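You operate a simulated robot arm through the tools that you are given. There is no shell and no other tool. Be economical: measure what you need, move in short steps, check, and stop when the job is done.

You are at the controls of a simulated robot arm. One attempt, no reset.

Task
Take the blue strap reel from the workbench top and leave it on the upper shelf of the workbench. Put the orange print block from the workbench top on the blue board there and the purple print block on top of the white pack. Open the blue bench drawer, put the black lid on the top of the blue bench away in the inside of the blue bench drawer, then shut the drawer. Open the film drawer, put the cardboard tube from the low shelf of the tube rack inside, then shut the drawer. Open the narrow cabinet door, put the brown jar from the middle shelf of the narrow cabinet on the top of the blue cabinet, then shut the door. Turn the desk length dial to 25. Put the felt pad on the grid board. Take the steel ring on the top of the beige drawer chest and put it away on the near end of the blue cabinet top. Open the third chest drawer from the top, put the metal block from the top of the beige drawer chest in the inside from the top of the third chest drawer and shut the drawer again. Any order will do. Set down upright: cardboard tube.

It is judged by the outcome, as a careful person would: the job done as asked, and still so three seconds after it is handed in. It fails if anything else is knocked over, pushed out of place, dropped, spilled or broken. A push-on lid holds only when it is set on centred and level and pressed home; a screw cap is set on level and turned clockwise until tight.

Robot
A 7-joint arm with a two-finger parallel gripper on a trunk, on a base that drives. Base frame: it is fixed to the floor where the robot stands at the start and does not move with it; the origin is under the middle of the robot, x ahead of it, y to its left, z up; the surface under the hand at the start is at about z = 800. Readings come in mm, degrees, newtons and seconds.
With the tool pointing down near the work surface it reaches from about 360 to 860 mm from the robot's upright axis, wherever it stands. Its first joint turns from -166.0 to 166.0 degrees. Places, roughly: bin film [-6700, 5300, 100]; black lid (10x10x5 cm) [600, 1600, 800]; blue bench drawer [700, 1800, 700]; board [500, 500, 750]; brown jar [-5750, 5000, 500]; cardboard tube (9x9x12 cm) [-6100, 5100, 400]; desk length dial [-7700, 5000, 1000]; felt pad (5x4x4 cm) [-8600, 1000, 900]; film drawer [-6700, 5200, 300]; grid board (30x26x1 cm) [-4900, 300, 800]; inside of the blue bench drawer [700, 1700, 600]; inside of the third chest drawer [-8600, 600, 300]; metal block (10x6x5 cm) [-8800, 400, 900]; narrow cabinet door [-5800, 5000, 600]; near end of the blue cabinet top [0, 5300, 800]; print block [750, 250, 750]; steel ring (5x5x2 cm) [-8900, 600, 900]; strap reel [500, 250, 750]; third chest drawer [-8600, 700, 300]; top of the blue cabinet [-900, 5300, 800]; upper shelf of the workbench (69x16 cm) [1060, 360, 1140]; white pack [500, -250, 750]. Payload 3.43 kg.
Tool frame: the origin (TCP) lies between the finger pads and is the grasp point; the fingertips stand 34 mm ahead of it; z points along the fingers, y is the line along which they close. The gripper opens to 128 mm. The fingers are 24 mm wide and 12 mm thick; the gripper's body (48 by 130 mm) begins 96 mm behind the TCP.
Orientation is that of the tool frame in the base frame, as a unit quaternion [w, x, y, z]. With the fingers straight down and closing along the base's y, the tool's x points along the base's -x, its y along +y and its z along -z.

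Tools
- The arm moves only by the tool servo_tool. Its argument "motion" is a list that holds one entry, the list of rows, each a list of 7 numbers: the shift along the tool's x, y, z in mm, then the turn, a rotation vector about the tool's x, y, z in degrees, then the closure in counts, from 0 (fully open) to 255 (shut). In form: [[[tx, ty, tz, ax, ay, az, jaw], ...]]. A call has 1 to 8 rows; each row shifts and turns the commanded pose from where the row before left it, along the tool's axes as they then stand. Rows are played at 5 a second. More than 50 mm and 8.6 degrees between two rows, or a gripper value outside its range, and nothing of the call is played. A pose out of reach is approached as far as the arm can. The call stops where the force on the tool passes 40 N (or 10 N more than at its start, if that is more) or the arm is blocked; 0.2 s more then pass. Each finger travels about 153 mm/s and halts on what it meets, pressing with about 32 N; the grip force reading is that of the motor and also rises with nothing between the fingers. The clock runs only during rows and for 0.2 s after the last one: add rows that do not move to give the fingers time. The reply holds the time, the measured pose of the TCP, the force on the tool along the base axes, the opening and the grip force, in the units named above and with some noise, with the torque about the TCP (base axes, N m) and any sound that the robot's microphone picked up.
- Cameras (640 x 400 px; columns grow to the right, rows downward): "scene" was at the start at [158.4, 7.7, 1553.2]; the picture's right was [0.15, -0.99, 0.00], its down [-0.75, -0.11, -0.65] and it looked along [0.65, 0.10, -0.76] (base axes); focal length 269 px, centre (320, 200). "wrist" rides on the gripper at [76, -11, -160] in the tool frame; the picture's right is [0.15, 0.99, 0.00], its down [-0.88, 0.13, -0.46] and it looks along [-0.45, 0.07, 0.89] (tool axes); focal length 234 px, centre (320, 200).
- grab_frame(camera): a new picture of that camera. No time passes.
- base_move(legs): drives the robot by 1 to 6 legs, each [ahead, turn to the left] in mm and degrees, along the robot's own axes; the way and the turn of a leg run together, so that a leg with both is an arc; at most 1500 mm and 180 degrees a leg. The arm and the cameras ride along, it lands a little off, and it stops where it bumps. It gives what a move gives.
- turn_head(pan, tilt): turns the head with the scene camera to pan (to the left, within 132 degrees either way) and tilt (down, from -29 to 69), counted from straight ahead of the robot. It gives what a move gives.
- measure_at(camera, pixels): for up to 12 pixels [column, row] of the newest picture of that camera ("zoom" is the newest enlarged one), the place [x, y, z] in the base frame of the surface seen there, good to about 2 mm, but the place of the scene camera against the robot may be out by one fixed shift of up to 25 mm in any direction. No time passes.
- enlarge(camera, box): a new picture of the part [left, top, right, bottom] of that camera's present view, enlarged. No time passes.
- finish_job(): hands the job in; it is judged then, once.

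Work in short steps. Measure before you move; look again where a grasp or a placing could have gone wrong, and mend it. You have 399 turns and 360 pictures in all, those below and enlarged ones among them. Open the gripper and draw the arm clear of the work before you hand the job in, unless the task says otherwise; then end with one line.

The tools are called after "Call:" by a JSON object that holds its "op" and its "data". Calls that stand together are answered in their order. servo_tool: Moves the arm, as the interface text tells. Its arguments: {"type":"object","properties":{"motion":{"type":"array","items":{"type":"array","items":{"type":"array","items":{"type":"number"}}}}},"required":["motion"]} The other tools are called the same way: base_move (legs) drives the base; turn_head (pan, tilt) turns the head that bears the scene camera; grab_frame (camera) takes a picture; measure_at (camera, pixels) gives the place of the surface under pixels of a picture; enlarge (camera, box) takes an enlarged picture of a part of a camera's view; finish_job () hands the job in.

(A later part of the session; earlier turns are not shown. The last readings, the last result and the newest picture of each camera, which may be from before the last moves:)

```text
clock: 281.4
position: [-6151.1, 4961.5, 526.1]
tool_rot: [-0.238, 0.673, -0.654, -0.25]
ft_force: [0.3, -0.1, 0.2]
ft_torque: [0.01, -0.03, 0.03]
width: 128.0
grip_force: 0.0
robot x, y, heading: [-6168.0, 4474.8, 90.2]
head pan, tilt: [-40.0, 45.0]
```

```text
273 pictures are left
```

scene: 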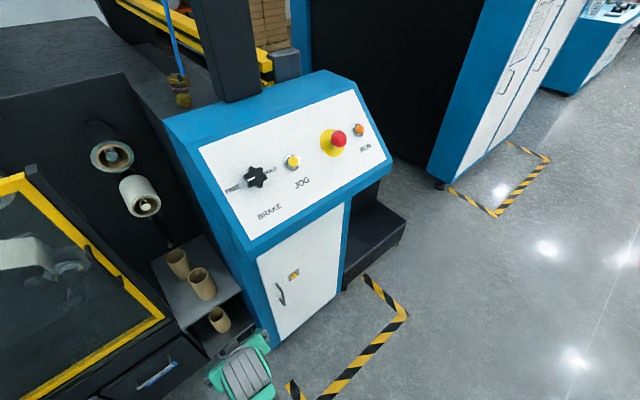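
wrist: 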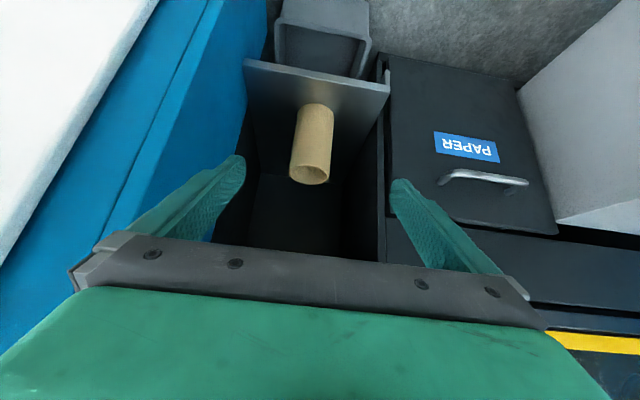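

Call:
{"op": "measure_at", "data": {"camera": "wrist", "pixels": [[291, 172], [329, 174], [309, 183], [312, 164], [294, 140], [332, 140], [313, 130], [312, 108], [300, 66], [246, 65], [388, 88]]}}

```text
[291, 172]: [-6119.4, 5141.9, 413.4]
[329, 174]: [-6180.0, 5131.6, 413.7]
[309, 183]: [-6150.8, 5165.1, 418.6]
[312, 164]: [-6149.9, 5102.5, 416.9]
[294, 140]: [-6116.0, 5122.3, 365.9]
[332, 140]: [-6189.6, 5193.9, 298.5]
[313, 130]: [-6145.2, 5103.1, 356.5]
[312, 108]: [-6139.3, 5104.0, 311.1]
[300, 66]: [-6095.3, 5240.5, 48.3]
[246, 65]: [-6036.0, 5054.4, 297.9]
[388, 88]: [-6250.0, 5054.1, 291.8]
```

Tube axis (-6149,5134). Line up and advance along the tool axis around it.

Call:
{"op": "servo_tool", "data": {"motion": [[[-23, -4, 0, 0, 0, 0, 0], [-22.5, -4.3, 0, 0, 0, 0, 0], [0, 0, 40, 0, 0, 0, 0], [0, 0, 40, 0, 0, 0, 0], [0, 0, 40, 0, 0, 0, 0], [0, 0, 30, 0, 0, 0, 0], [0, 0, 0, 0, 0, 0, 0]]]}}

Call:
{"op": "grab_frame", "data": {"camera": "wrist"}}

```text
clock: 283.0
position: [-6147.1, 5093.6, 442.2]
tool_rot: [-0.237, 0.674, -0.654, -0.25]
ft_force: [0.4, 0.6, 0.1]
ft_torque: [-0.01, 0.01, 0.0]
width: 128.0
grip_force: 0.1
robot x, y, heading: [-6175.7, 4479.2, 90.1]
head pan, tilt: [-40.0, 45.0]
```

```text
272 pictures are left
```

wrist: 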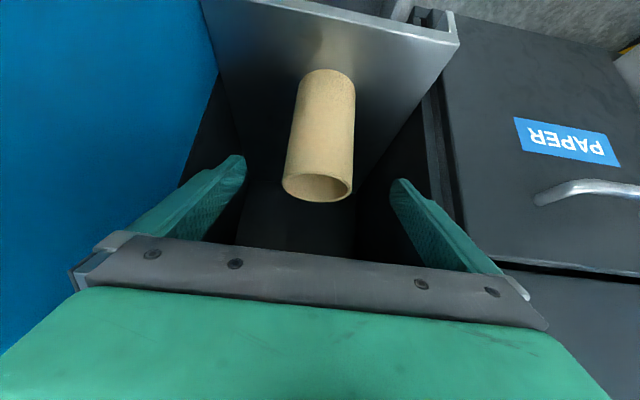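

Well centred. Advance the last ~62 mm and close.

Call:
{"op": "servo_tool", "data": {"motion": [[[0, 0, 35, 0, 0, 0, 0], [0, 0, 27, 0, 0, 0, 0], [0, 0, 0, 0, 0, 0, 0], [0, 0, 0, 0, 0, 0, 120], [0, 0, 0, 0, 0, 0, 170], [0, 0, 0, 0, 0, 0, 170]]]}}

Call:
{"op": "grab_frame", "data": {"camera": "wrist"}}

```text
clock: 284.4
position: [-6148.5, 5135.3, 394.7]
tool_rot: [-0.239, 0.673, -0.655, -0.249]
ft_force: [1.1, -0.4, 1.0]
ft_torque: [-0.01, -0.16, 0.02]
width: 68.4
grip_force: 32.1
robot x, y, heading: [-6169.5, 4476.0, 89.9]
head pan, tilt: [-40.0, 45.0]
```

```text
271 pictures are left
```

wrist: 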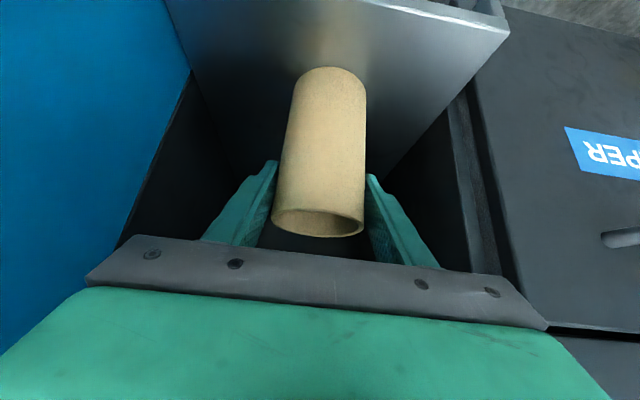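

Gripped. Lift 15 mm and withdraw toward the robot.

Call:
{"op": "servo_tool", "data": {"motion": [[[-9.7, 0, -11.4, 0, 0, 0, 175], [0, 0, 0, 0, 0, 0, 175], [23, 0, -19.4, 0, 0, 0, 175], [30, 0, -26, 0, 0, 0, 175], [30, 0, -26, 0, 0, 0, 175], [30, 0, -26, 0, 0, 0, 175], [0, 0, 0, 0, 0, 0, 175]]]}}

Call:
{"op": "grab_frame", "data": {"camera": "wrist"}}

```text
clock: 286.0
position: [-6145.4, 4987.0, 410.6]
tool_rot: [-0.238, 0.673, -0.655, -0.25]
ft_force: [0.4, 0.0, -1.2]
ft_torque: [0.03, -0.01, 0.0]
width: 68.4
grip_force: 32.0
robot x, y, heading: [-6167.2, 4479.7, 90.2]
head pan, tilt: [-40.0, 45.0]
```

```text
270 pictures are left
```

wrist: 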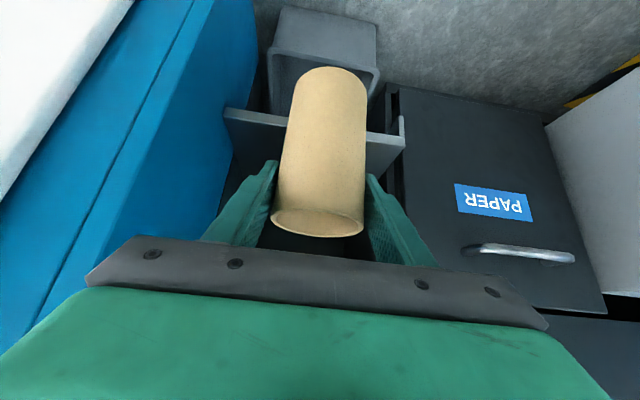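

Call:
{"op": "servo_tool", "data": {"motion": [[[-29, 0, -34.5, 0, 0, 0, 175], [-29, 0, -34.5, 0, 0, 0, 175]]]}}

Call:
{"op": "base_move", "data": {"legs": [[-220, 0], [0, -90], [730, 0], [0, 90]]}}

Call:
{"op": "turn_head", "data": {"pan": 0, "tilt": 45}}

Call:
{"op": "grab_frame", "data": {"camera": "scene"}}

Call:
{"op": "grab_frame", "data": {"camera": "wrist"}}

```text
clock: 286.6
position: [-6144.6, 4986.0, 502.4]
tool_rot: [-0.237, 0.674, -0.654, -0.249]
ft_force: [-0.5, -0.8, -0.6]
ft_torque: [-0.03, 0.0, 0.01]
width: 68.4
grip_force: 32.2
robot x, y, heading: [-6171.4, 4475.1, 90.2]
head pan, tilt: [-40.0, 45.0]
```

```text
clock: 300.5
position: [-5408.3, 4764.4, 501.1]
tool_rot: [-0.239, 0.671, -0.656, -0.249]
ft_force: [0.6, 0.3, -0.1]
ft_torque: [-0.03, 0.01, 0.01]
width: 68.5
grip_force: 32.0
robot x, y, heading: [-5436.0, 4256.8, 89.6]
head pan, tilt: [-40.0, 45.0]
```

```text
clock: 301.6
position: [-5409.1, 4762.5, 502.3]
tool_rot: [-0.239, 0.671, -0.656, -0.249]
ft_force: [-0.2, 0.6, 0.0]
ft_torque: [-0.01, 0.03, 0.0]
width: 68.2
grip_force: 32.3
robot x, y, heading: [-5437.8, 4253.8, 89.4]
head pan, tilt: [0.0, 45.0]
```

```text
269 pictures are left
```

scene: 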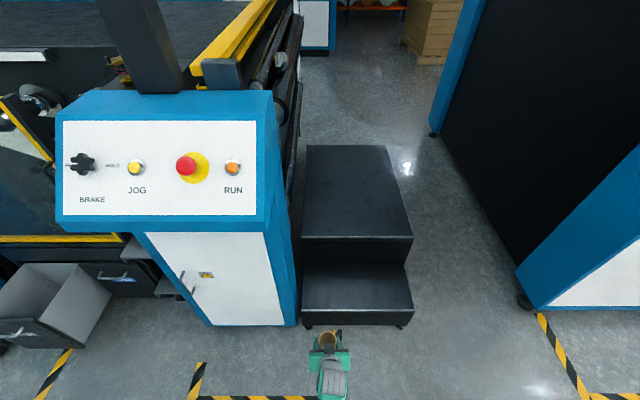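

```text
268 pictures are left
```

wrist: 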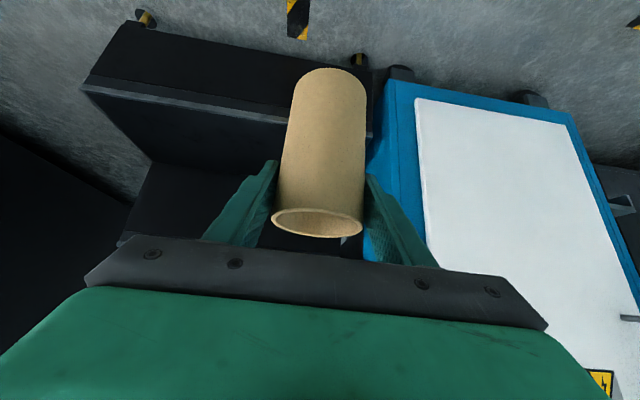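

Call:
{"op": "measure_at", "data": {"camera": "scene", "pixels": [[355, 290], [310, 300], [405, 300], [330, 262], [400, 262], [355, 250], [360, 215]]}}

Call:
{"op": "measure_at", "data": {"camera": "wrist", "pixels": [[200, 130], [150, 120], [250, 140], [180, 150], [90, 88], [370, 130], [230, 190]]}}

```text
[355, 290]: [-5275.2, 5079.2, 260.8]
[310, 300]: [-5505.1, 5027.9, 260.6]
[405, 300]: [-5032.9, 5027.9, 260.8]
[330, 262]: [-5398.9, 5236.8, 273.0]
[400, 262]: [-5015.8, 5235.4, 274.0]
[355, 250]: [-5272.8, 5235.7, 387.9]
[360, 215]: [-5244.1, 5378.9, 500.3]
```

```text
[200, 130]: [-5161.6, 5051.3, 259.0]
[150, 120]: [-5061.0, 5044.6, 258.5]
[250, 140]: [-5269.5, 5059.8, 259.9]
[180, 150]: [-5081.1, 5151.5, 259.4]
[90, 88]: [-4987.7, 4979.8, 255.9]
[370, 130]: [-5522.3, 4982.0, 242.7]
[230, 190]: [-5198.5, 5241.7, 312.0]
```

Step top confirmed z=260. Drive ahead 200 and set the tube at ≈(-5395,5060).

Call:
{"op": "base_move", "data": {"legs": [[200, 0]]}}

Call:
{"op": "servo_tool", "data": {"motion": [[[-30, 0, 26, 0, 0, 0, 175], [-30, 0, 26, 0, 0, 0, 175], [-13, 0, 11, 0, 0, 0, 175], [26, 0, 30.4, 0, 0, 0, 175], [26, 0, 30.4, 0, 0, 0, 175], [26, 0, 30.4, 0, 0, 0, 175], [6.5, 0, 7.6, 0, 0, 0, 175], [0, 0, 0, 0, 0, 0, 175]]]}}

Call:
{"op": "grab_frame", "data": {"camera": "wrist"}}

```text
clock: 303.2
position: [-5410.5, 4965.2, 501.2]
tool_rot: [-0.239, 0.671, -0.656, -0.249]
ft_force: [-0.5, 0.0, -0.5]
ft_torque: [-0.01, 0.03, 0.03]
width: 68.6
grip_force: 32.3
robot x, y, heading: [-5438.6, 4456.8, 90.2]
head pan, tilt: [0.0, 45.0]
```

```text
clock: 305.0
position: [-5411.8, 5060.7, 370.6]
tool_rot: [-0.238, 0.672, -0.656, -0.249]
ft_force: [0.6, -0.1, -0.4]
ft_torque: [0.0, 0.01, -0.02]
width: 68.3
grip_force: 32.0
robot x, y, heading: [-5437.5, 4459.6, 90.0]
head pan, tilt: [0.0, 45.0]
```

```text
267 pictures are left
```

wrist: 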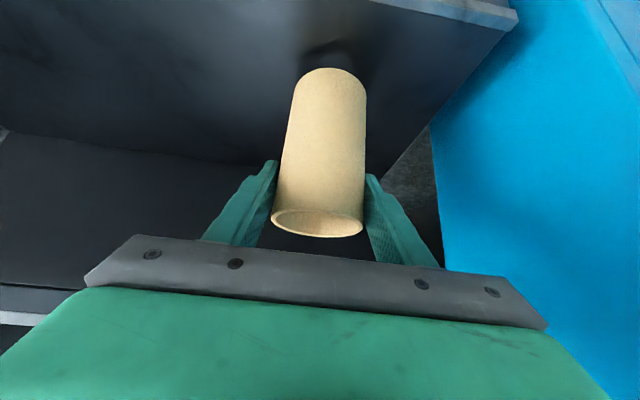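

Lower the remaining ~14 mm gently until contact.

Call:
{"op": "servo_tool", "data": {"motion": [[[6.5, 0, 7.6, 0, 0, 0, 175], [1.5, 0, 1.8, 0, 0, 0, 175], [0, 0, 0, 0, 0, 0, 175]]]}}

Call:
{"op": "servo_tool", "data": {"motion": [[[0.7, 0, 0.8, 0, 0, 0, 175], [0.7, 0, 0.8, 0, 0, 0, 175], [0, 0, 0, 0, 0, 0, 175]]]}}

```text
clock: 305.8
position: [-5412.9, 5060.8, 358.5]
tool_rot: [-0.239, 0.672, -0.656, -0.249]
ft_force: [-0.3, 0.5, -0.7]
ft_torque: [0.02, 0.03, 0.03]
width: 68.1
grip_force: 31.8
robot x, y, heading: [-5435.7, 4456.8, 90.0]
head pan, tilt: [0.0, 45.0]
```

```text
clock: 306.6
position: [-5412.4, 5060.1, 356.8]
tool_rot: [-0.238, 0.672, -0.655, -0.249]
ft_force: [-0.3, -0.4, -1.1]
ft_torque: [-0.02, 0.01, 0.0]
width: 68.3
grip_force: 31.9
robot x, y, heading: [-5438.3, 4456.1, 89.9]
head pan, tilt: [0.0, 45.0]
```

Call:
{"op": "servo_tool", "data": {"motion": [[[0.7, 0, 0.8, 0, 0, 0, 175], [0.7, 0, 0.8, 0, 0, 0, 175], [0, 0, 0, 0, 0, 0, 175]]]}}

```text
clock: 307.4
position: [-5412.3, 5062.6, 355.8]
tool_rot: [-0.24, 0.672, -0.654, -0.25]
ft_force: [-1.7, -0.5, 8.8]
ft_torque: [-0.15, -0.18, -0.04]
width: 68.3
grip_force: 31.7
robot x, y, heading: [-5438.9, 4456.5, 90.0]
head pan, tilt: [0.0, 45.0]
```

Contact. Open fully and withdraw along the tool axis.

Call:
{"op": "servo_tool", "data": {"motion": [[[0, 0, 0, 0, 0, 0, 100], [0, 0, 0, 0, 0, 0, 20], [0, 0, 0, 0, 0, 0, 0], [0, 0, -40, 0, 0, 0, 0], [0, 0, -45, 0, 0, 0, 0], [0, 0, -45, 0, 0, 0, 0]]]}}

Call:
{"op": "grab_frame", "data": {"camera": "wrist"}}

```text
clock: 308.8
position: [-5411.1, 4977.5, 455.0]
tool_rot: [-0.239, 0.672, -0.655, -0.25]
ft_force: [0.3, -0.3, -0.2]
ft_torque: [-0.02, -0.04, -0.02]
width: 128.1
grip_force: 0.1
robot x, y, heading: [-5438.2, 4454.6, 89.9]
head pan, tilt: [0.0, 45.0]
```

```text
266 pictures are left
```

wrist: 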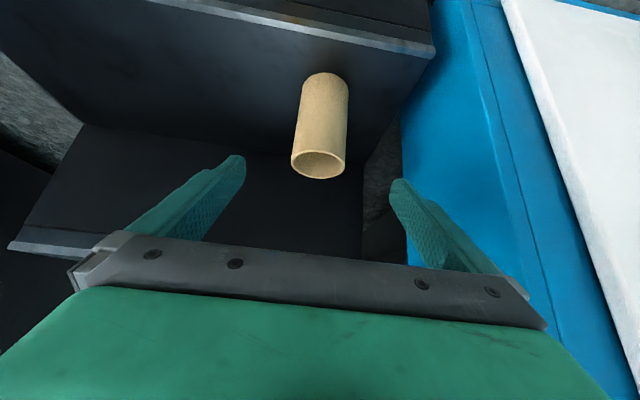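

Tube stands on the step. Rise and bring the tool vertical.

Call:
{"op": "servo_tool", "data": {"motion": [[[-26, 0, -30, 0, 0, 0, 0], [-26, 0, -30, 0, 0, 0, 0], [-13, 0, -15, 0, 0, 0, 0], [0, 0, 0, 0, 8, 0, 0], [0, 0, 0, 0, 8, 0, 0], [0, 0, 0, 0, 8, 0, 0], [0, 0, 0, 0, 8, 0, 0], [0, 0, 0, 0, 8, 0, 0]]]}}

Call:
{"op": "grab_frame", "data": {"camera": "wrist"}}

```text
clock: 310.6
position: [-5409.2, 4977.6, 552.0]
tool_rot: [0.001, 0.717, -0.697, -0.003]
ft_force: [-0.2, 0.8, -0.1]
ft_torque: [0.01, -0.01, -0.03]
width: 128.0
grip_force: 0.0
robot x, y, heading: [-5439.5, 4457.1, 89.9]
head pan, tilt: [0.0, 45.0]
```

```text
265 pictures are left
```

wrist: 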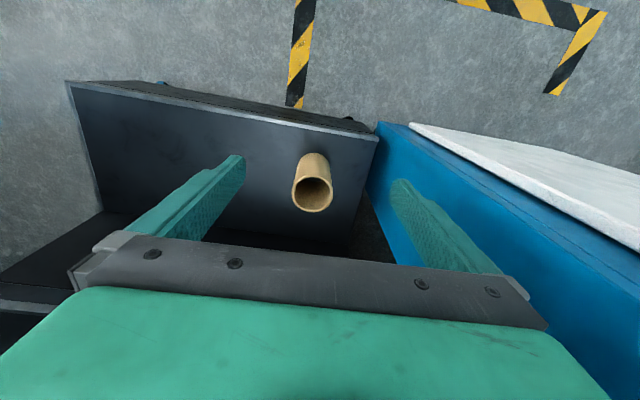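

Call:
{"op": "measure_at", "data": {"camera": "wrist", "pixels": [[294, 190], [332, 190], [313, 210], [313, 176], [375, 140], [410, 125], [420, 240]]}}

```text
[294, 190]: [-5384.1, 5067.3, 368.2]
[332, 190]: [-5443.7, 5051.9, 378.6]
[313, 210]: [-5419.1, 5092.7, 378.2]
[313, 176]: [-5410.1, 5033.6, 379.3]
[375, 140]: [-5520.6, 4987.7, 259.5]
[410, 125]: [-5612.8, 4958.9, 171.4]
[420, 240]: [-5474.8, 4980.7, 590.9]
```

Tube axis ≈ (-5414,5062), top 379. Move over and descend to TCP z≈374, grip.

Call:
{"op": "servo_tool", "data": {"motion": [[[-42, 1.5, 0, 0, 0, 0, 0], [-42, 1.1, 0, 0, 0, 0, 0], [0, 0, 45, 0, 0, 0, 0], [0, 0, 45, 0, 0, 0, 0], [0, 0, 30, 0, 0, 0, 0], [0, 0, 0, 0, 0, 0, 0]]]}}

Call:
{"op": "grab_frame", "data": {"camera": "wrist"}}

```text
clock: 312.0
position: [-5415.2, 5063.3, 434.4]
tool_rot: [0.0, 0.716, -0.698, -0.004]
ft_force: [-0.1, 0.3, 0.2]
ft_torque: [0.0, -0.01, -0.04]
width: 127.7
grip_force: 0.1
robot x, y, heading: [-5437.4, 4460.5, 90.0]
head pan, tilt: [0.0, 45.0]
```

```text
264 pictures are left
```

wrist: 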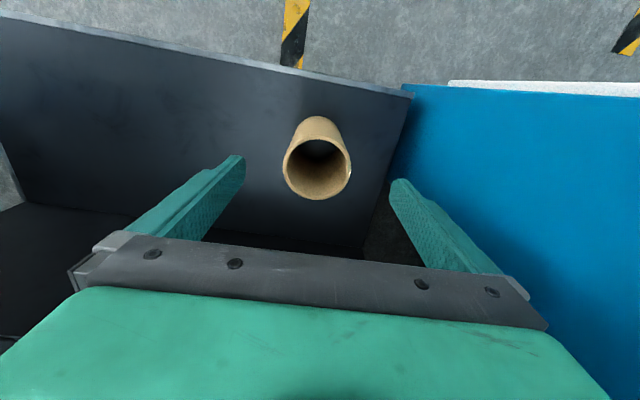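

Centred. Down 60 and grip.

Call:
{"op": "servo_tool", "data": {"motion": [[[0, 0, 35, 0, 0, 0, 0], [0, 0, 25, 0, 0, 0, 0], [0, 0, 0, 0, 0, 0, 120], [0, 0, 0, 0, 0, 0, 170], [0, 0, 0, 0, 0, 0, 175], [0, 0, -30, 0, 0, 0, 175], [0, 0, -40, 0, 0, 0, 175], [0, 0, -40, 0, 0, 0, 175]]]}}

Call:
{"op": "grab_frame", "data": {"camera": "wrist"}}

```text
clock: 313.8
position: [-5414.3, 5064.0, 484.3]
tool_rot: [0.001, 0.716, -0.698, -0.003]
ft_force: [-0.3, -0.9, -0.7]
ft_torque: [0.01, -0.05, 0.01]
width: 68.1
grip_force: 32.2
robot x, y, heading: [-5436.8, 4457.7, 90.1]
head pan, tilt: [0.0, 45.0]
```

```text
263 pictures are left
```

wrist: 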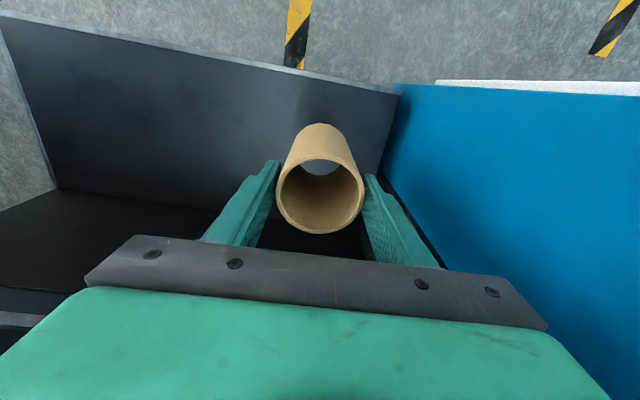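

Held. Raise to carry height, then drive to the film drawer staying well clear of the cabinets.

Call:
{"op": "servo_tool", "data": {"motion": [[[10, 0, -45, 0, 0, 0, 175], [20, 0, -45, 0, 0, 0, 175], [20, 0, -45, 0, 0, 0, 175], [20, 0, -45, 0, 0, 0, 175], [20, 0, 0, 0, 0, 0, 175]]]}}

Call:
{"op": "base_move", "data": {"legs": [[-310, 0], [0, 90], [1300, 0], [0, -90]]}}

Call:
{"op": "grab_frame", "data": {"camera": "scene"}}

Call:
{"op": "grab_frame", "data": {"camera": "wrist"}}

```text
clock: 315.0
position: [-5411.6, 4971.7, 662.0]
tool_rot: [0.0, 0.716, -0.698, -0.004]
ft_force: [0.4, -0.6, -1.6]
ft_torque: [0.02, -0.05, 0.0]
width: 68.2
grip_force: 32.2
robot x, y, heading: [-5438.4, 4456.7, 89.8]
head pan, tilt: [0.0, 45.0]
```

```text
clock: 332.0
position: [-6731.5, 4634.5, 662.2]
tool_rot: [0.0, 0.723, -0.691, -0.005]
ft_force: [-0.2, -0.5, -1.5]
ft_torque: [0.0, 0.0, 0.02]
width: 68.0
grip_force: 32.2
robot x, y, heading: [-6747.2, 4123.3, 90.9]
head pan, tilt: [0.0, 45.0]
```

```text
262 pictures are left
```

scene: 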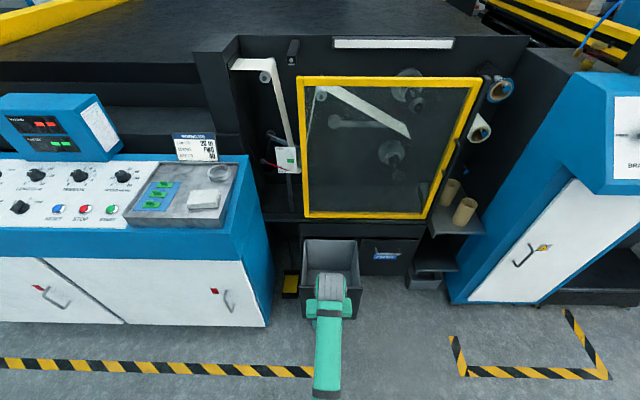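

```text
261 pictures are left
```

wrist: 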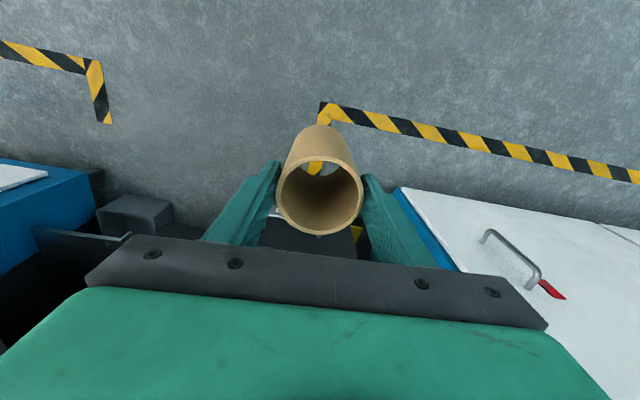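

Call:
{"op": "base_move", "data": {"legs": [[280, -0.9]]}}

Call:
{"op": "grab_frame", "data": {"camera": "wrist"}}

```text
clock: 333.9
position: [-6726.5, 4917.0, 662.0]
tool_rot: [0.0, 0.717, -0.697, -0.006]
ft_force: [0.1, 0.4, -0.7]
ft_torque: [0.02, 0.0, 0.01]
width: 68.0
grip_force: 31.9
robot x, y, heading: [-6749.2, 4402.9, 89.9]
head pan, tilt: [0.0, 45.0]
```

```text
260 pictures are left
```

wrist: 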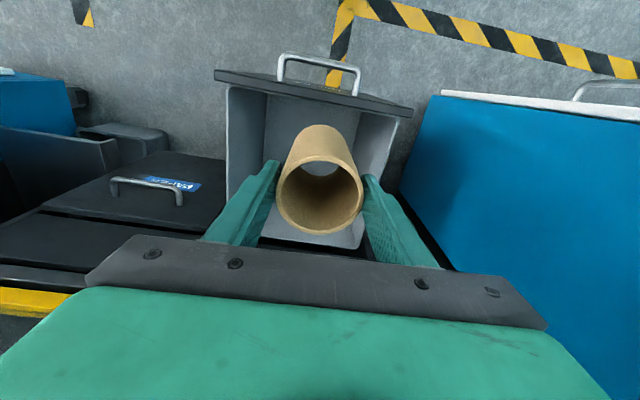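

Call:
{"op": "measure_at", "data": {"camera": "wrist", "pixels": [[218, 75], [410, 112], [310, 95], [318, 72], [250, 160], [395, 150], [310, 240], [345, 240], [270, 130], [210, 180]]}}

```text
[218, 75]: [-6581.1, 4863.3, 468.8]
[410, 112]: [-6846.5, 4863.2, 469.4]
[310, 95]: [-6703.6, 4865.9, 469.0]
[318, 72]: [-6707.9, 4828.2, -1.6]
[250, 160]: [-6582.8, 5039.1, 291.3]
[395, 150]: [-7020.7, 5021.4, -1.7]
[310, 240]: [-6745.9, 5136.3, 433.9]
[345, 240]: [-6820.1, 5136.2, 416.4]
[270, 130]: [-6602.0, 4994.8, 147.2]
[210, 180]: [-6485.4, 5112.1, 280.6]
```

Drawer interior y 4875–5130, floor z 147. Move over (-6715,5020) and lower to z≈268.

Call:
{"op": "servo_tool", "data": {"motion": [[[-35, -5, 0, 0, 0, 0, 175], [-35, -5, 0, 0, 0, 0, 175], [-33, -4, 0, 0, 0, 0, 175], [0, 0, 45, 0, 0, 0, 175], [0, 0, 45, 0, 0, 0, 175], [0, 0, 45, 0, 0, 0, 175], [0, 0, 0, 0, 0, 0, 175]]]}}

Call:
{"op": "grab_frame", "data": {"camera": "wrist"}}

Call:
{"op": "grab_frame", "data": {"camera": "scene"}}

```text
clock: 335.5
position: [-6715.3, 5022.3, 528.2]
tool_rot: [0.0, 0.717, -0.697, -0.005]
ft_force: [-0.2, 0.0, 0.2]
ft_torque: [-0.01, -0.01, -0.02]
width: 67.9
grip_force: 31.8
robot x, y, heading: [-6746.2, 4401.4, 90.0]
head pan, tilt: [0.0, 45.0]
```

```text
259 pictures are left
```

wrist: 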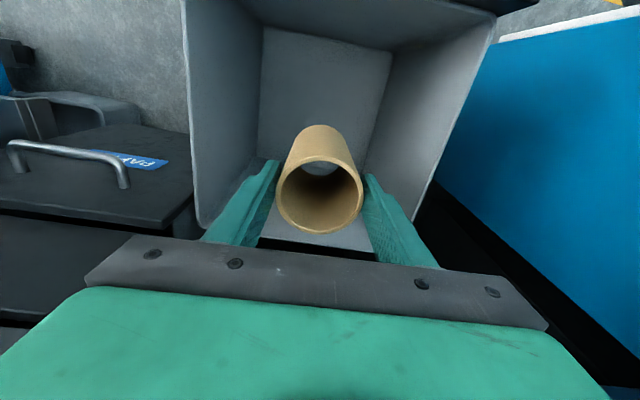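

```text
258 pictures are left
```

scene: 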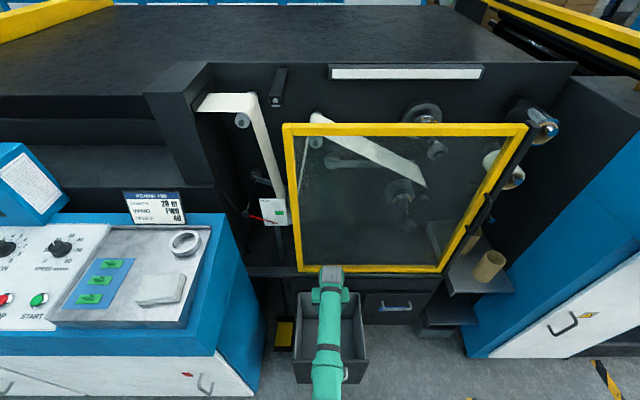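

Call:
{"op": "servo_tool", "data": {"motion": [[[0, 0, 40, 0, 0, 0, 175], [0, 0, 40, 0, 0, 0, 175], [0, 0, 40, 0, 0, 0, 175], [0, 0, 40, 0, 0, 0, 175], [0, 0, 0, 0, 0, 0, 175]]]}}

Call:
{"op": "grab_frame", "data": {"camera": "scene"}}

Call:
{"op": "grab_frame", "data": {"camera": "wrist"}}

```text
clock: 336.7
position: [-6717.7, 5014.7, 378.1]
tool_rot: [0.0, 0.717, -0.697, -0.005]
ft_force: [0.8, -1.2, -1.0]
ft_torque: [-0.01, -0.02, -0.01]
width: 67.9
grip_force: 32.0
out of reach, approached as far as the arm can: row 4
robot x, y, heading: [-6751.3, 4405.1, 90.1]
head pan, tilt: [0.0, 45.0]
```

```text
257 pictures are left
```

scene: 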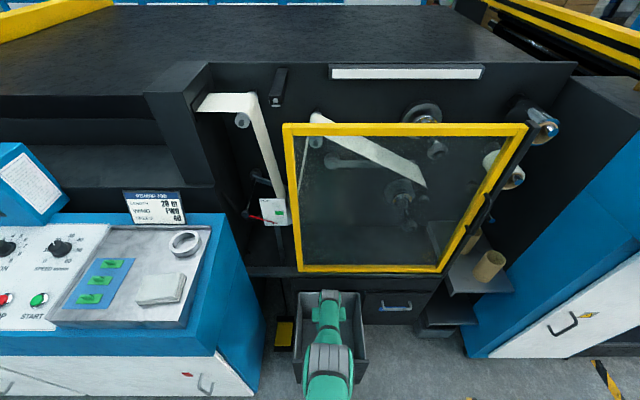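

```text
256 pictures are left
```

wrist: 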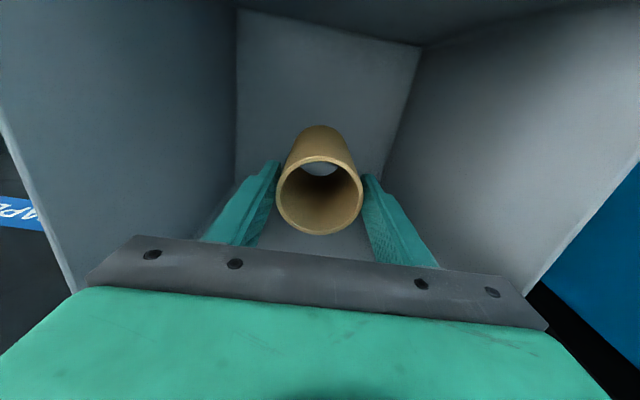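

The arm is at full stretch here; the robot must stand ~430 mm from the spot. Raise, retract the hand, and drive forward.

Call:
{"op": "servo_tool", "data": {"motion": [[[0, 0, -45, 0, 0, 0, 175], [0, 0, -45, 0, 0, 0, 175], [0, 0, -45, 0, 0, 0, 175], [0, 0, -45, 0, 0, 0, 175], [0, 0, -45, 0, 0, 0, 175], [0, 0, -20, 0, 0, 0, 175]]]}}

Call:
{"op": "servo_tool", "data": {"motion": [[[45, 0, 0, 0, 0, 0, 175], [45, 0, 0, 0, 0, 0, 175], [45, 0, 0, 0, 0, 0, 175], [35, 0, 0, 0, 0, 0, 175]]]}}

Call:
{"op": "turn_head", "data": {"pan": 0, "tilt": 69}}

Call:
{"op": "grab_frame", "data": {"camera": "scene"}}

```text
clock: 338.1
position: [-6716.8, 5012.7, 622.9]
tool_rot: [0.001, 0.716, -0.698, -0.005]
ft_force: [0.6, 0.8, 0.6]
ft_torque: [0.02, 0.0, 0.0]
width: 68.0
grip_force: 32.1
robot x, y, heading: [-6751.4, 4404.3, 90.2]
head pan, tilt: [0.0, 45.0]
```

```text
clock: 339.1
position: [-6708.7, 4844.0, 621.2]
tool_rot: [-0.001, 0.717, -0.697, -0.005]
ft_force: [0.6, 0.5, -0.9]
ft_torque: [0.01, -0.01, 0.0]
width: 68.0
grip_force: 31.9
robot x, y, heading: [-6746.4, 4400.1, 89.9]
head pan, tilt: [0.0, 45.0]
```

```text
clock: 340.0
position: [-6709.1, 4844.5, 620.8]
tool_rot: [0.001, 0.717, -0.697, -0.004]
ft_force: [0.6, -0.5, -0.7]
ft_torque: [0.0, 0.02, -0.02]
width: 67.9
grip_force: 31.1
robot x, y, heading: [-6747.7, 4402.0, 90.0]
head pan, tilt: [0.0, 68.8]
```

```text
255 pictures are left
```

scene: 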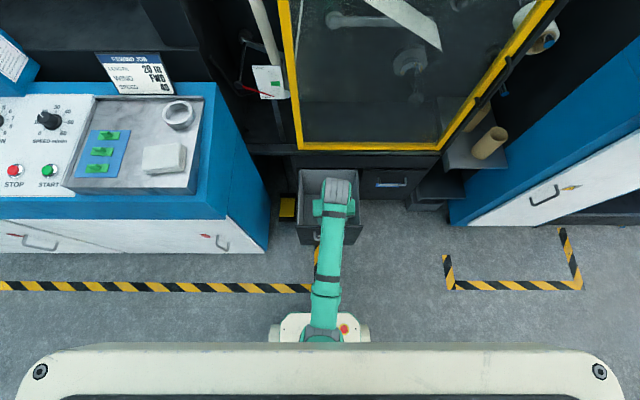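

Call:
{"op": "measure_at", "data": {"camera": "scene", "pixels": [[350, 316], [282, 330], [362, 332], [305, 237], [318, 238], [348, 236]]}}

```text
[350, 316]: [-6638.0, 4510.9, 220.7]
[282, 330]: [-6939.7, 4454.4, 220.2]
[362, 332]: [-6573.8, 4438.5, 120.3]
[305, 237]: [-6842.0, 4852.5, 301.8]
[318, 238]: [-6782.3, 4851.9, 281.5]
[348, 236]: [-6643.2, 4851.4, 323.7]
```

Base front is only ~112 mm ahead of its centre; 180 mm forward leaves ample room.

Call:
{"op": "base_move", "data": {"legs": [[185, 0]]}}

Call:
{"op": "grab_frame", "data": {"camera": "wrist"}}

```text
clock: 341.6
position: [-6707.8, 5030.2, 621.8]
tool_rot: [0.001, 0.717, -0.697, -0.004]
ft_force: [0.0, -0.1, -0.7]
ft_torque: [0.0, 0.03, -0.03]
width: 67.8
grip_force: 31.4
robot x, y, heading: [-6750.8, 4588.8, 89.6]
head pan, tilt: [0.0, 68.8]
```

```text
254 pictures are left
```

wrist: 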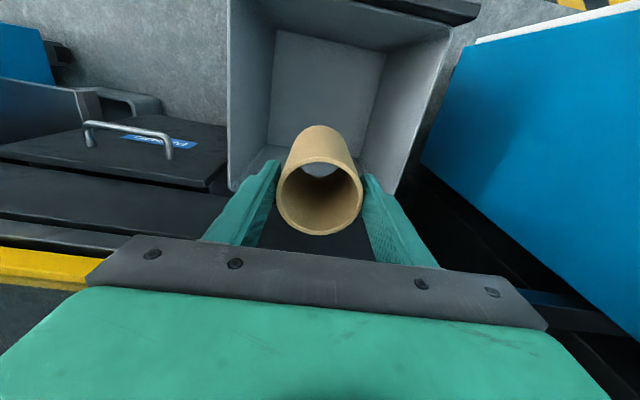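

Call:
{"op": "servo_tool", "data": {"motion": [[[17, 5, 20, 0, 0, 0, 175], [0, 0, 45, 0, 0, 0, 175], [0, 0, 45, 0, 0, 0, 175], [0, 0, 45, 0, 0, 0, 175], [0, 0, 45, 0, 0, 0, 175], [0, 0, 45, 0, 0, 0, 175], [0, 0, 45, 0, 0, 0, 175], [0, 0, 0, 0, 0, 0, 175]]]}}

Call:
{"op": "grab_frame", "data": {"camera": "wrist"}}

Call:
{"op": "grab_frame", "data": {"camera": "scene"}}

```text
clock: 343.4
position: [-6714.4, 5012.8, 330.9]
tool_rot: [0.001, 0.717, -0.697, -0.004]
ft_force: [0.0, -0.7, -0.7]
ft_torque: [0.0, 0.0, 0.01]
width: 68.0
grip_force: 32.2
robot x, y, heading: [-6752.3, 4586.5, 89.9]
head pan, tilt: [0.0, 68.8]
```

```text
253 pictures are left
```

wrist: 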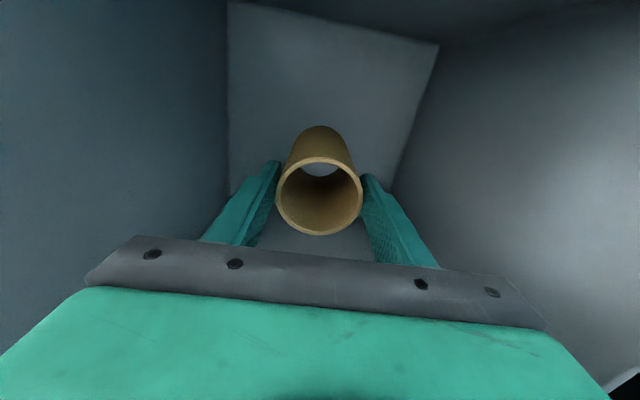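

```text
252 pictures are left
```

scene: 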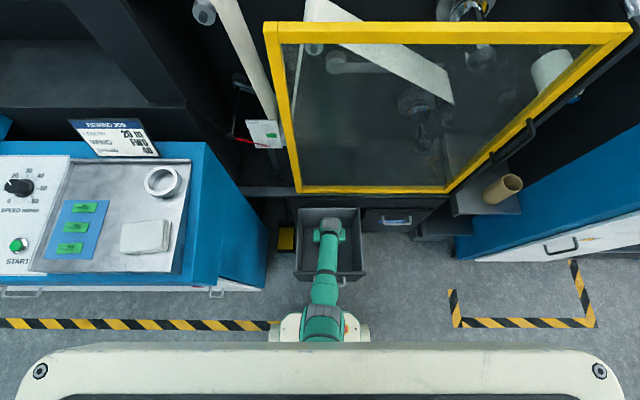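

Deep in the drawer and clear. Lower toward z≈264.

Call:
{"op": "servo_tool", "data": {"motion": [[[0, 0, 35, 0, 0, 0, 175], [0, 0, 25, 0, 0, 0, 175], [0, 0, 5, 0, 0, 0, 175], [0, 0, 0, 0, 0, 0, 175]]]}}

```text
clock: 344.4
position: [-6714.9, 5015.0, 265.6]
tool_rot: [0.0, 0.717, -0.697, -0.004]
ft_force: [0.5, 0.6, -1.2]
ft_torque: [0.0, 0.01, 0.01]
width: 68.0
grip_force: 31.9
robot x, y, heading: [-6749.4, 4591.2, 90.1]
head pan, tilt: [0.0, 68.8]
```

Call:
{"op": "servo_tool", "data": {"motion": [[[0, 0, 2, 0, 0, 0, 175], [0, 0, 1, 0, 0, 0, 175], [0, 0, 0, 0, 0, 0, 175]]]}}

Call:
{"op": "servo_tool", "data": {"motion": [[[0, 0, 1.5, 0, 0, 0, 175], [0, 0, 0, 0, 0, 0, 175]]]}}

```text
clock: 345.1
position: [-6716.1, 5017.0, 264.3]
tool_rot: [-0.001, 0.717, -0.697, -0.006]
ft_force: [-6.6, -0.5, 33.6]
ft_torque: [0.16, -0.31, -0.08]
width: 68.0
grip_force: 31.3
robot x, y, heading: [-6751.5, 4588.4, 90.1]
head pan, tilt: [0.0, 68.8]
```

```text
clock: 345.8
position: [-6715.8, 5015.0, 262.9]
tool_rot: [0.0, 0.717, -0.697, -0.005]
ft_force: [-2.9, 1.2, 33.7]
ft_torque: [0.28, -0.57, -0.03]
width: 67.9
grip_force: 31.3
robot x, y, heading: [-6751.5, 4588.0, 89.8]
head pan, tilt: [0.0, 68.8]
```

Firm contact. Ease up slightly, release, and rise.

Call:
{"op": "servo_tool", "data": {"motion": [[[0, 0, -1.5, 0, 0, 0, 175], [0, 0, 0, 0, 0, 0, 100], [0, 0, 0, 0, 0, 0, 40], [0, 0, 0, 0, 0, 0, 20], [0, 0, -35, 0, 0, 0, 20], [0, 0, -45, 0, 0, 0, 20], [0, 0, -45, 0, 0, 0, 20], [0, 0, -45, 0, 0, 0, 20]]]}}

Call:
{"op": "grab_frame", "data": {"camera": "wrist"}}

```text
clock: 347.6
position: [-6715.0, 5012.9, 432.9]
tool_rot: [0.0, 0.717, -0.697, -0.004]
ft_force: [0.9, -0.2, 0.6]
ft_torque: [0.01, -0.02, -0.05]
width: 117.7
grip_force: 0.1
robot x, y, heading: [-6754.9, 4589.0, 90.4]
head pan, tilt: [0.0, 68.8]
```

```text
251 pictures are left
```

wrist: 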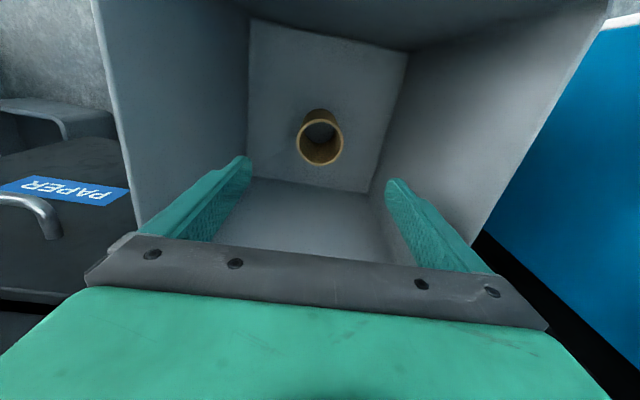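

Tube stands upright in the drawer. Rise, back off, then come down in front of the handle to push.

Call:
{"op": "servo_tool", "data": {"motion": [[[0, 0, -45, 0, 0, 0, 20], [0, 0, -45, 0, 0, 0, 20], [0, 0, -45, 0, 0, 0, 20], [0, 0, -45, 0, 0, 0, 255], [0, 0, -20, 0, 0, 0, 255]]]}}

Call:
{"op": "base_move", "data": {"legs": [[-200, 0]]}}

Call:
{"op": "servo_tool", "data": {"motion": [[[35, 0, 0, 0, 0, 0, 255], [15, 0, 0, 0, 0, 0, 255], [0, 0, 45, 0, 0, 0, 255], [0, 0, 45, 0, 0, 0, 255], [0, 0, 45, 0, 0, 0, 255], [0, 0, 45, 0, 0, 0, 255], [0, 0, 15, 0, 0, 0, 255]]]}}

Call:
{"op": "grab_frame", "data": {"camera": "wrist"}}

```text
clock: 348.8
position: [-6711.4, 5013.9, 633.7]
tool_rot: [0.0, 0.717, -0.697, -0.004]
ft_force: [0.1, 0.0, 0.4]
ft_torque: [0.01, 0.0, -0.02]
width: 0.1
grip_force: 32.0
robot x, y, heading: [-6747.5, 4588.5, 90.1]
head pan, tilt: [0.0, 68.8]
```

```text
clock: 350.4
position: [-6713.0, 4810.7, 632.9]
tool_rot: [0.001, 0.716, -0.698, -0.004]
ft_force: [0.8, 0.2, -0.4]
ft_torque: [-0.01, 0.0, 0.0]
width: 0.1
grip_force: 32.1
robot x, y, heading: [-6751.7, 4389.8, 89.6]
head pan, tilt: [0.0, 68.8]
```

```text
clock: 351.9
position: [-6713.0, 4762.7, 437.4]
tool_rot: [0.001, 0.716, -0.698, -0.004]
ft_force: [0.4, -0.4, 0.1]
ft_torque: [0.0, -0.02, -0.03]
width: 0.0
grip_force: 31.8
robot x, y, heading: [-6751.3, 4387.5, 89.7]
head pan, tilt: [0.0, 68.8]
```

```text
250 pictures are left
```

wrist: 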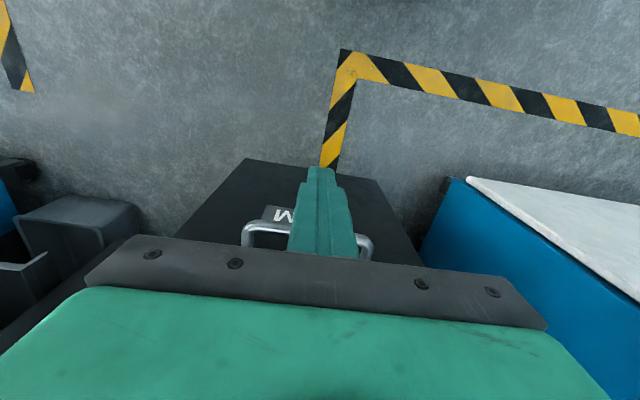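

Fingers are in front of the bar. Lower 12 mm and push gently.

Call:
{"op": "servo_tool", "data": {"motion": [[[0, 0, 12, 0, 0, 0, 255], [-15, 0, 0, 0, 0, 0, 255], [-15, 0, 0, 0, 0, 0, 255], [-12, 0, 0, 0, 0, 0, 255], [-12, 0, 0, 0, 0, 0, 255], [-12, 0, 0, 0, 0, 0, 255], [-12, 0, 0, 0, 0, 0, 255], [-15, 0, 0, 0, 0, 0, 255]]]}}

Call:
{"op": "servo_tool", "data": {"motion": [[[-15, 0, 0, 0, 0, 0, 255], [-15, 0, 0, 0, 0, 0, 255], [-15, 0, 0, 0, 0, 0, 255], [-15, 0, 0, 0, 0, 0, 255], [-15, 0, 0, 0, 0, 0, 255], [-15, 0, 0, 0, 0, 0, 255], [-15, 0, 0, 0, 0, 0, 255], [-15, 0, 0, 0, 0, 0, 255]]]}}

Call:
{"op": "grab_frame", "data": {"camera": "scene"}}

```text
clock: 353.8
position: [-6715.4, 4855.7, 426.6]
tool_rot: [0.0, 0.717, -0.697, -0.005]
ft_force: [-0.2, 0.0, -0.4]
ft_torque: [0.02, 0.01, 0.0]
width: 0.0
grip_force: 31.7
robot x, y, heading: [-6748.5, 4388.7, 90.1]
head pan, tilt: [0.0, 68.8]
```

```text
clock: 355.6
position: [-6718.9, 4975.4, 427.3]
tool_rot: [0.001, 0.717, -0.697, -0.005]
ft_force: [0.3, 0.4, -0.2]
ft_torque: [0.01, 0.01, 0.0]
width: 0.3
grip_force: 32.5
robot x, y, heading: [-6751.0, 4389.0, 89.7]
head pan, tilt: [0.0, 68.8]
```

```text
249 pictures are left
```

scene: 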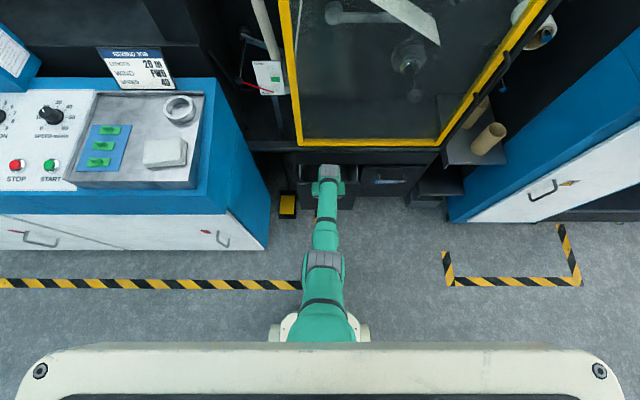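

Call:
{"op": "measure_at", "data": {"camera": "scene", "pixels": [[370, 143], [320, 143], [290, 60], [320, 157], [500, 60]]}}

```text
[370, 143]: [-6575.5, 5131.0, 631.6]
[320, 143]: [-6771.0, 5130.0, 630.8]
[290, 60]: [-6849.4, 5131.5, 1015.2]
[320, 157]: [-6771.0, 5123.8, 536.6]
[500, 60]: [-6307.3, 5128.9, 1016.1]
```

Frame above sits at y≈5130, so tilt the hand 24° forward before the last stretch to keep the wrist clear.

Call:
{"op": "servo_tool", "data": {"motion": [[[0, 0, 0, 0, -8, 0, 255], [0, 0, 0, 0, -8, 0, 255], [0, 0, 0, 0, -8, 0, 255], [-11, 0, 4.9, 0, 0, 0, 255], [-11, 0, 4.9, 0, 0, 0, 255], [-11, 0, 4.9, 0, 0, 0, 255], [-9, 0, 4, 0, 0, 0, 255]]]}}

Call:
{"op": "servo_tool", "data": {"motion": [[[-7, 0, 3.1, 0, 0, 0, 255], [-7, 0, 3.1, 0, 0, 0, 255], [-7, 0, 3.1, 0, 0, 0, 255], [-7, 0, 3.1, 0, 0, 0, 255], [0, 0, 0, 0, 0, 0, 255]]]}}

Call:
{"op": "grab_frame", "data": {"camera": "scene"}}

```text
clock: 357.1
position: [-6718.6, 5021.7, 428.1]
tool_rot: [-0.146, 0.699, -0.683, -0.154]
ft_force: [-0.5, 0.8, 0.5]
ft_torque: [-0.01, -0.01, 0.0]
width: 0.0
grip_force: 31.7
robot x, y, heading: [-6752.8, 4388.9, 89.6]
head pan, tilt: [0.0, 68.8]
```

```text
clock: 358.4
position: [-6720.8, 5050.0, 426.6]
tool_rot: [-0.144, 0.7, -0.683, -0.152]
ft_force: [-0.6, -11.3, -0.3]
ft_torque: [-0.21, -0.01, -0.03]
width: 0.0
grip_force: 32.0
robot x, y, heading: [-6746.6, 4389.6, 89.9]
head pan, tilt: [0.0, 68.8]
```

```text
248 pictures are left
```

scene: 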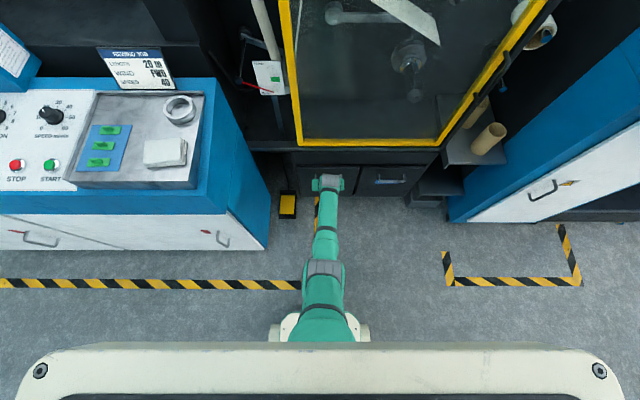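

Call:
{"op": "servo_tool", "data": {"motion": [[[-4, 0, 1.8, 0, 0, 0, 255], [-2, 0, 0.9, 0, 0, 0, 255], [0, 0, 0, 0, 0, 0, 255]]]}}

Call:
{"op": "servo_tool", "data": {"motion": [[[35, 0, -15, 0, 0, 0, 255], [40, 0, -18, 0, 0, 0, 255], [40, 0, -18, 0, 0, 0, 255], [0, 0, 0, 0, 8, 0, 255], [0, 0, 0, 0, 8, 0, 255], [0, 0, 0, 0, 8, 0, 255], [0, 0, -40, 0, 0, 0, 255], [0, 0, -40, 0, 0, 0, 255]]]}}

Call:
{"op": "grab_frame", "data": {"camera": "wrist"}}

Call:
{"op": "grab_frame", "data": {"camera": "scene"}}

```text
clock: 359.0
position: [-6720.6, 5051.7, 423.3]
tool_rot: [-0.139, 0.701, -0.683, -0.15]
ft_force: [-0.2, -1.5, -0.1]
ft_torque: [-0.03, 0.0, -0.02]
width: 0.1
grip_force: 31.9
robot x, y, heading: [-6753.5, 4391.1, 89.8]
head pan, tilt: [0.0, 68.8]
stopped in row 3: the force on the tool passed its limit at 50 N (the readings are from after the stop); the commanded pose is now the measured one
```

```text
clock: 360.8
position: [-6716.6, 4925.5, 503.6]
tool_rot: [0.005, 0.716, -0.698, 0.001]
ft_force: [0.9, -0.5, 0.2]
ft_torque: [0.0, -0.02, 0.01]
width: 0.3
grip_force: 31.9
robot x, y, heading: [-6751.1, 4386.8, 90.0]
head pan, tilt: [0.0, 68.8]
```

```text
247 pictures are left
```

wrist: 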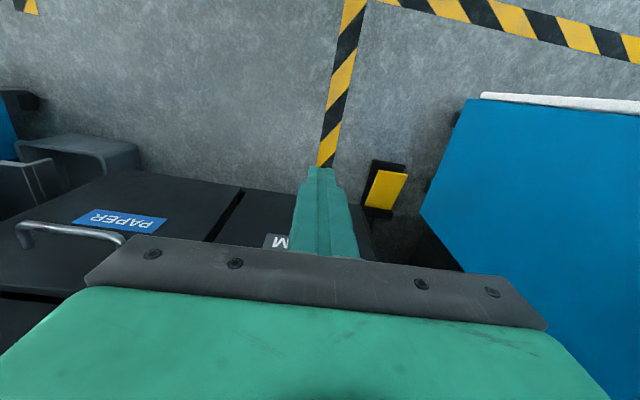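

```text
246 pictures are left
```

scene: 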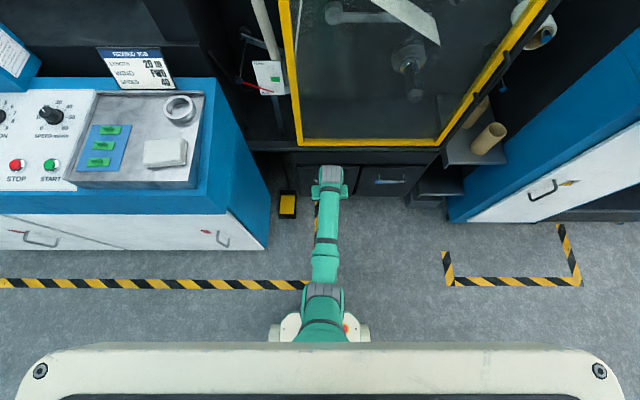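

Film drawer is flush and shut. Next the desk dial: raise the arm and drive along to the console.

Call:
{"op": "servo_tool", "data": {"motion": [[[10, 0, -48, 0, 0, 0, 255], [10, 0, -48, 0, 0, 0, 255], [10, 0, -48, 0, 0, 0, 255], [10, 0, -48, 0, 0, 0, 255], [10, 0, -48, 0, 0, 0, 255], [10, 0, -48, 0, 0, 0, 255], [10, 0, -48, 0, 0, 0, 255], [10, 0, -48, 0, 0, 0, 255]]]}}

Call:
{"op": "servo_tool", "data": {"motion": [[[0, 0, -48, 0, 0, 0, 0], [0, 0, -48, 0, 0, 0, 0], [0, 0, -48, 0, 0, 0, 0], [0, 0, -48, 0, 0, 0, 0], [0, 0, -48, 0, 0, 0, 0], [0, 0, -48, 0, 0, 0, 0], [0, 0, -48, 0, 0, 0, 0]]]}}

Call:
{"op": "base_move", "data": {"legs": [[-250, 0], [0, 90], [950, 0], [0, -90]]}}

Call:
{"op": "turn_head", "data": {"pan": 0, "tilt": 35}}

Call:
{"op": "grab_frame", "data": {"camera": "scene"}}

Call:
{"op": "grab_frame", "data": {"camera": "wrist"}}

```text
clock: 362.6
position: [-6703.0, 4905.8, 698.2]
tool_rot: [-0.015, 0.716, -0.698, -0.004]
ft_force: [-0.4, 0.0, -0.2]
ft_torque: [-0.01, 0.01, -0.01]
width: 0.0
grip_force: 32.3
out of reach, approached as far as the arm can: row 4, 5, 6, 7, 8
robot x, y, heading: [-6753.8, 4390.0, 89.9]
head pan, tilt: [0.0, 68.8]
```

```text
clock: 364.2
position: [-6702.6, 4906.0, 700.1]
tool_rot: [-0.014, 0.715, -0.699, -0.004]
ft_force: [-0.4, 0.0, -0.4]
ft_torque: [-0.03, 0.0, 0.0]
width: 128.0
grip_force: 0.0
out of reach, approached as far as the arm can: row 1, 2, 3, 4, 5, 6, 7
robot x, y, heading: [-6749.5, 4382.2, 90.0]
head pan, tilt: [0.0, 68.8]
```

```text
clock: 379.2
position: [-7659.3, 4660.2, 699.2]
tool_rot: [-0.015, 0.72, -0.694, -0.004]
ft_force: [0.2, 0.2, -0.3]
ft_torque: [-0.01, 0.0, -0.01]
width: 127.9
grip_force: 0.1
robot x, y, heading: [-7704.7, 4143.9, 90.2]
head pan, tilt: [0.0, 68.8]
```

```text
clock: 380.2
position: [-7659.8, 4660.4, 699.4]
tool_rot: [-0.015, 0.719, -0.695, -0.004]
ft_force: [-0.1, 0.4, 0.2]
ft_torque: [-0.05, 0.01, 0.03]
width: 128.0
grip_force: 0.0
robot x, y, heading: [-7705.4, 4140.6, 90.5]
head pan, tilt: [0.0, 35.0]
```

```text
245 pictures are left
```

scene: 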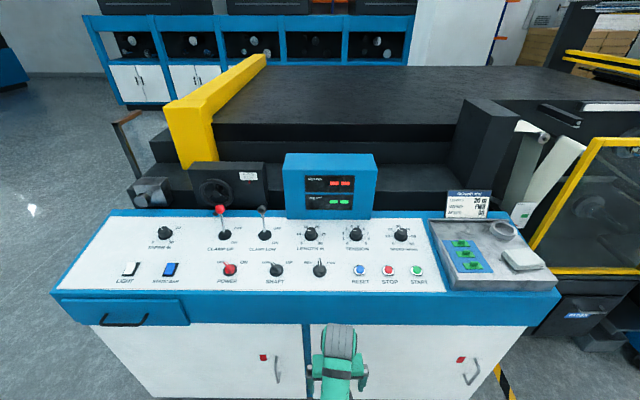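

```text
244 pictures are left
```

wrist: 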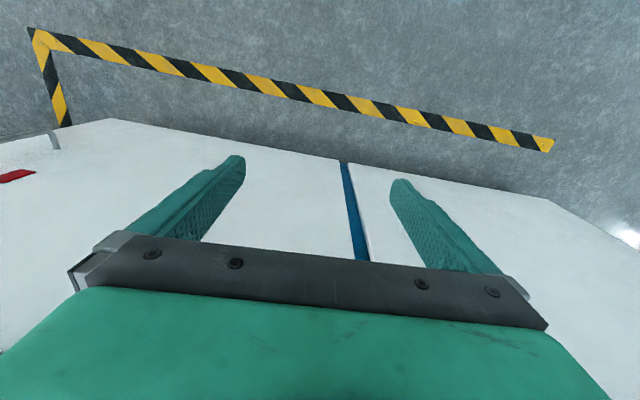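

The LENGTH dial is at scene (310,235). The arm got stuck rising (joint limit); back off and try extending while rising.

Call:
{"op": "base_move", "data": {"legs": [[-300, 0]]}}

Call:
{"op": "servo_tool", "data": {"motion": [[[-40, 0, 0, 0, 0, 0, 0], [-40, 0, -20, 0, 0, 0, 0], [-40, 0, -20, 0, 0, 0, 0], [0, 0, -45, 0, 0, 0, 0], [0, 0, -45, 0, 0, 0, 0], [0, 0, -45, 0, 0, 0, 0]]]}}

```text
clock: 382.2
position: [-7657.1, 4360.2, 699.2]
tool_rot: [-0.015, 0.719, -0.695, -0.004]
ft_force: [-0.5, -0.2, 0.5]
ft_torque: [-0.02, -0.01, -0.01]
width: 128.2
grip_force: 0.1
robot x, y, heading: [-7699.8, 3840.0, 90.2]
head pan, tilt: [0.0, 35.0]
```

```text
clock: 383.6
position: [-7666.1, 4478.6, 877.6]
tool_rot: [-0.013, 0.721, -0.693, -0.003]
ft_force: [-0.9, 0.1, -0.5]
ft_torque: [0.02, -0.1, 0.04]
width: 127.6
grip_force: 0.1
out of reach, approached as far as the arm can: row 4
robot x, y, heading: [-7704.0, 3846.4, 90.6]
head pan, tilt: [0.0, 35.0]
```

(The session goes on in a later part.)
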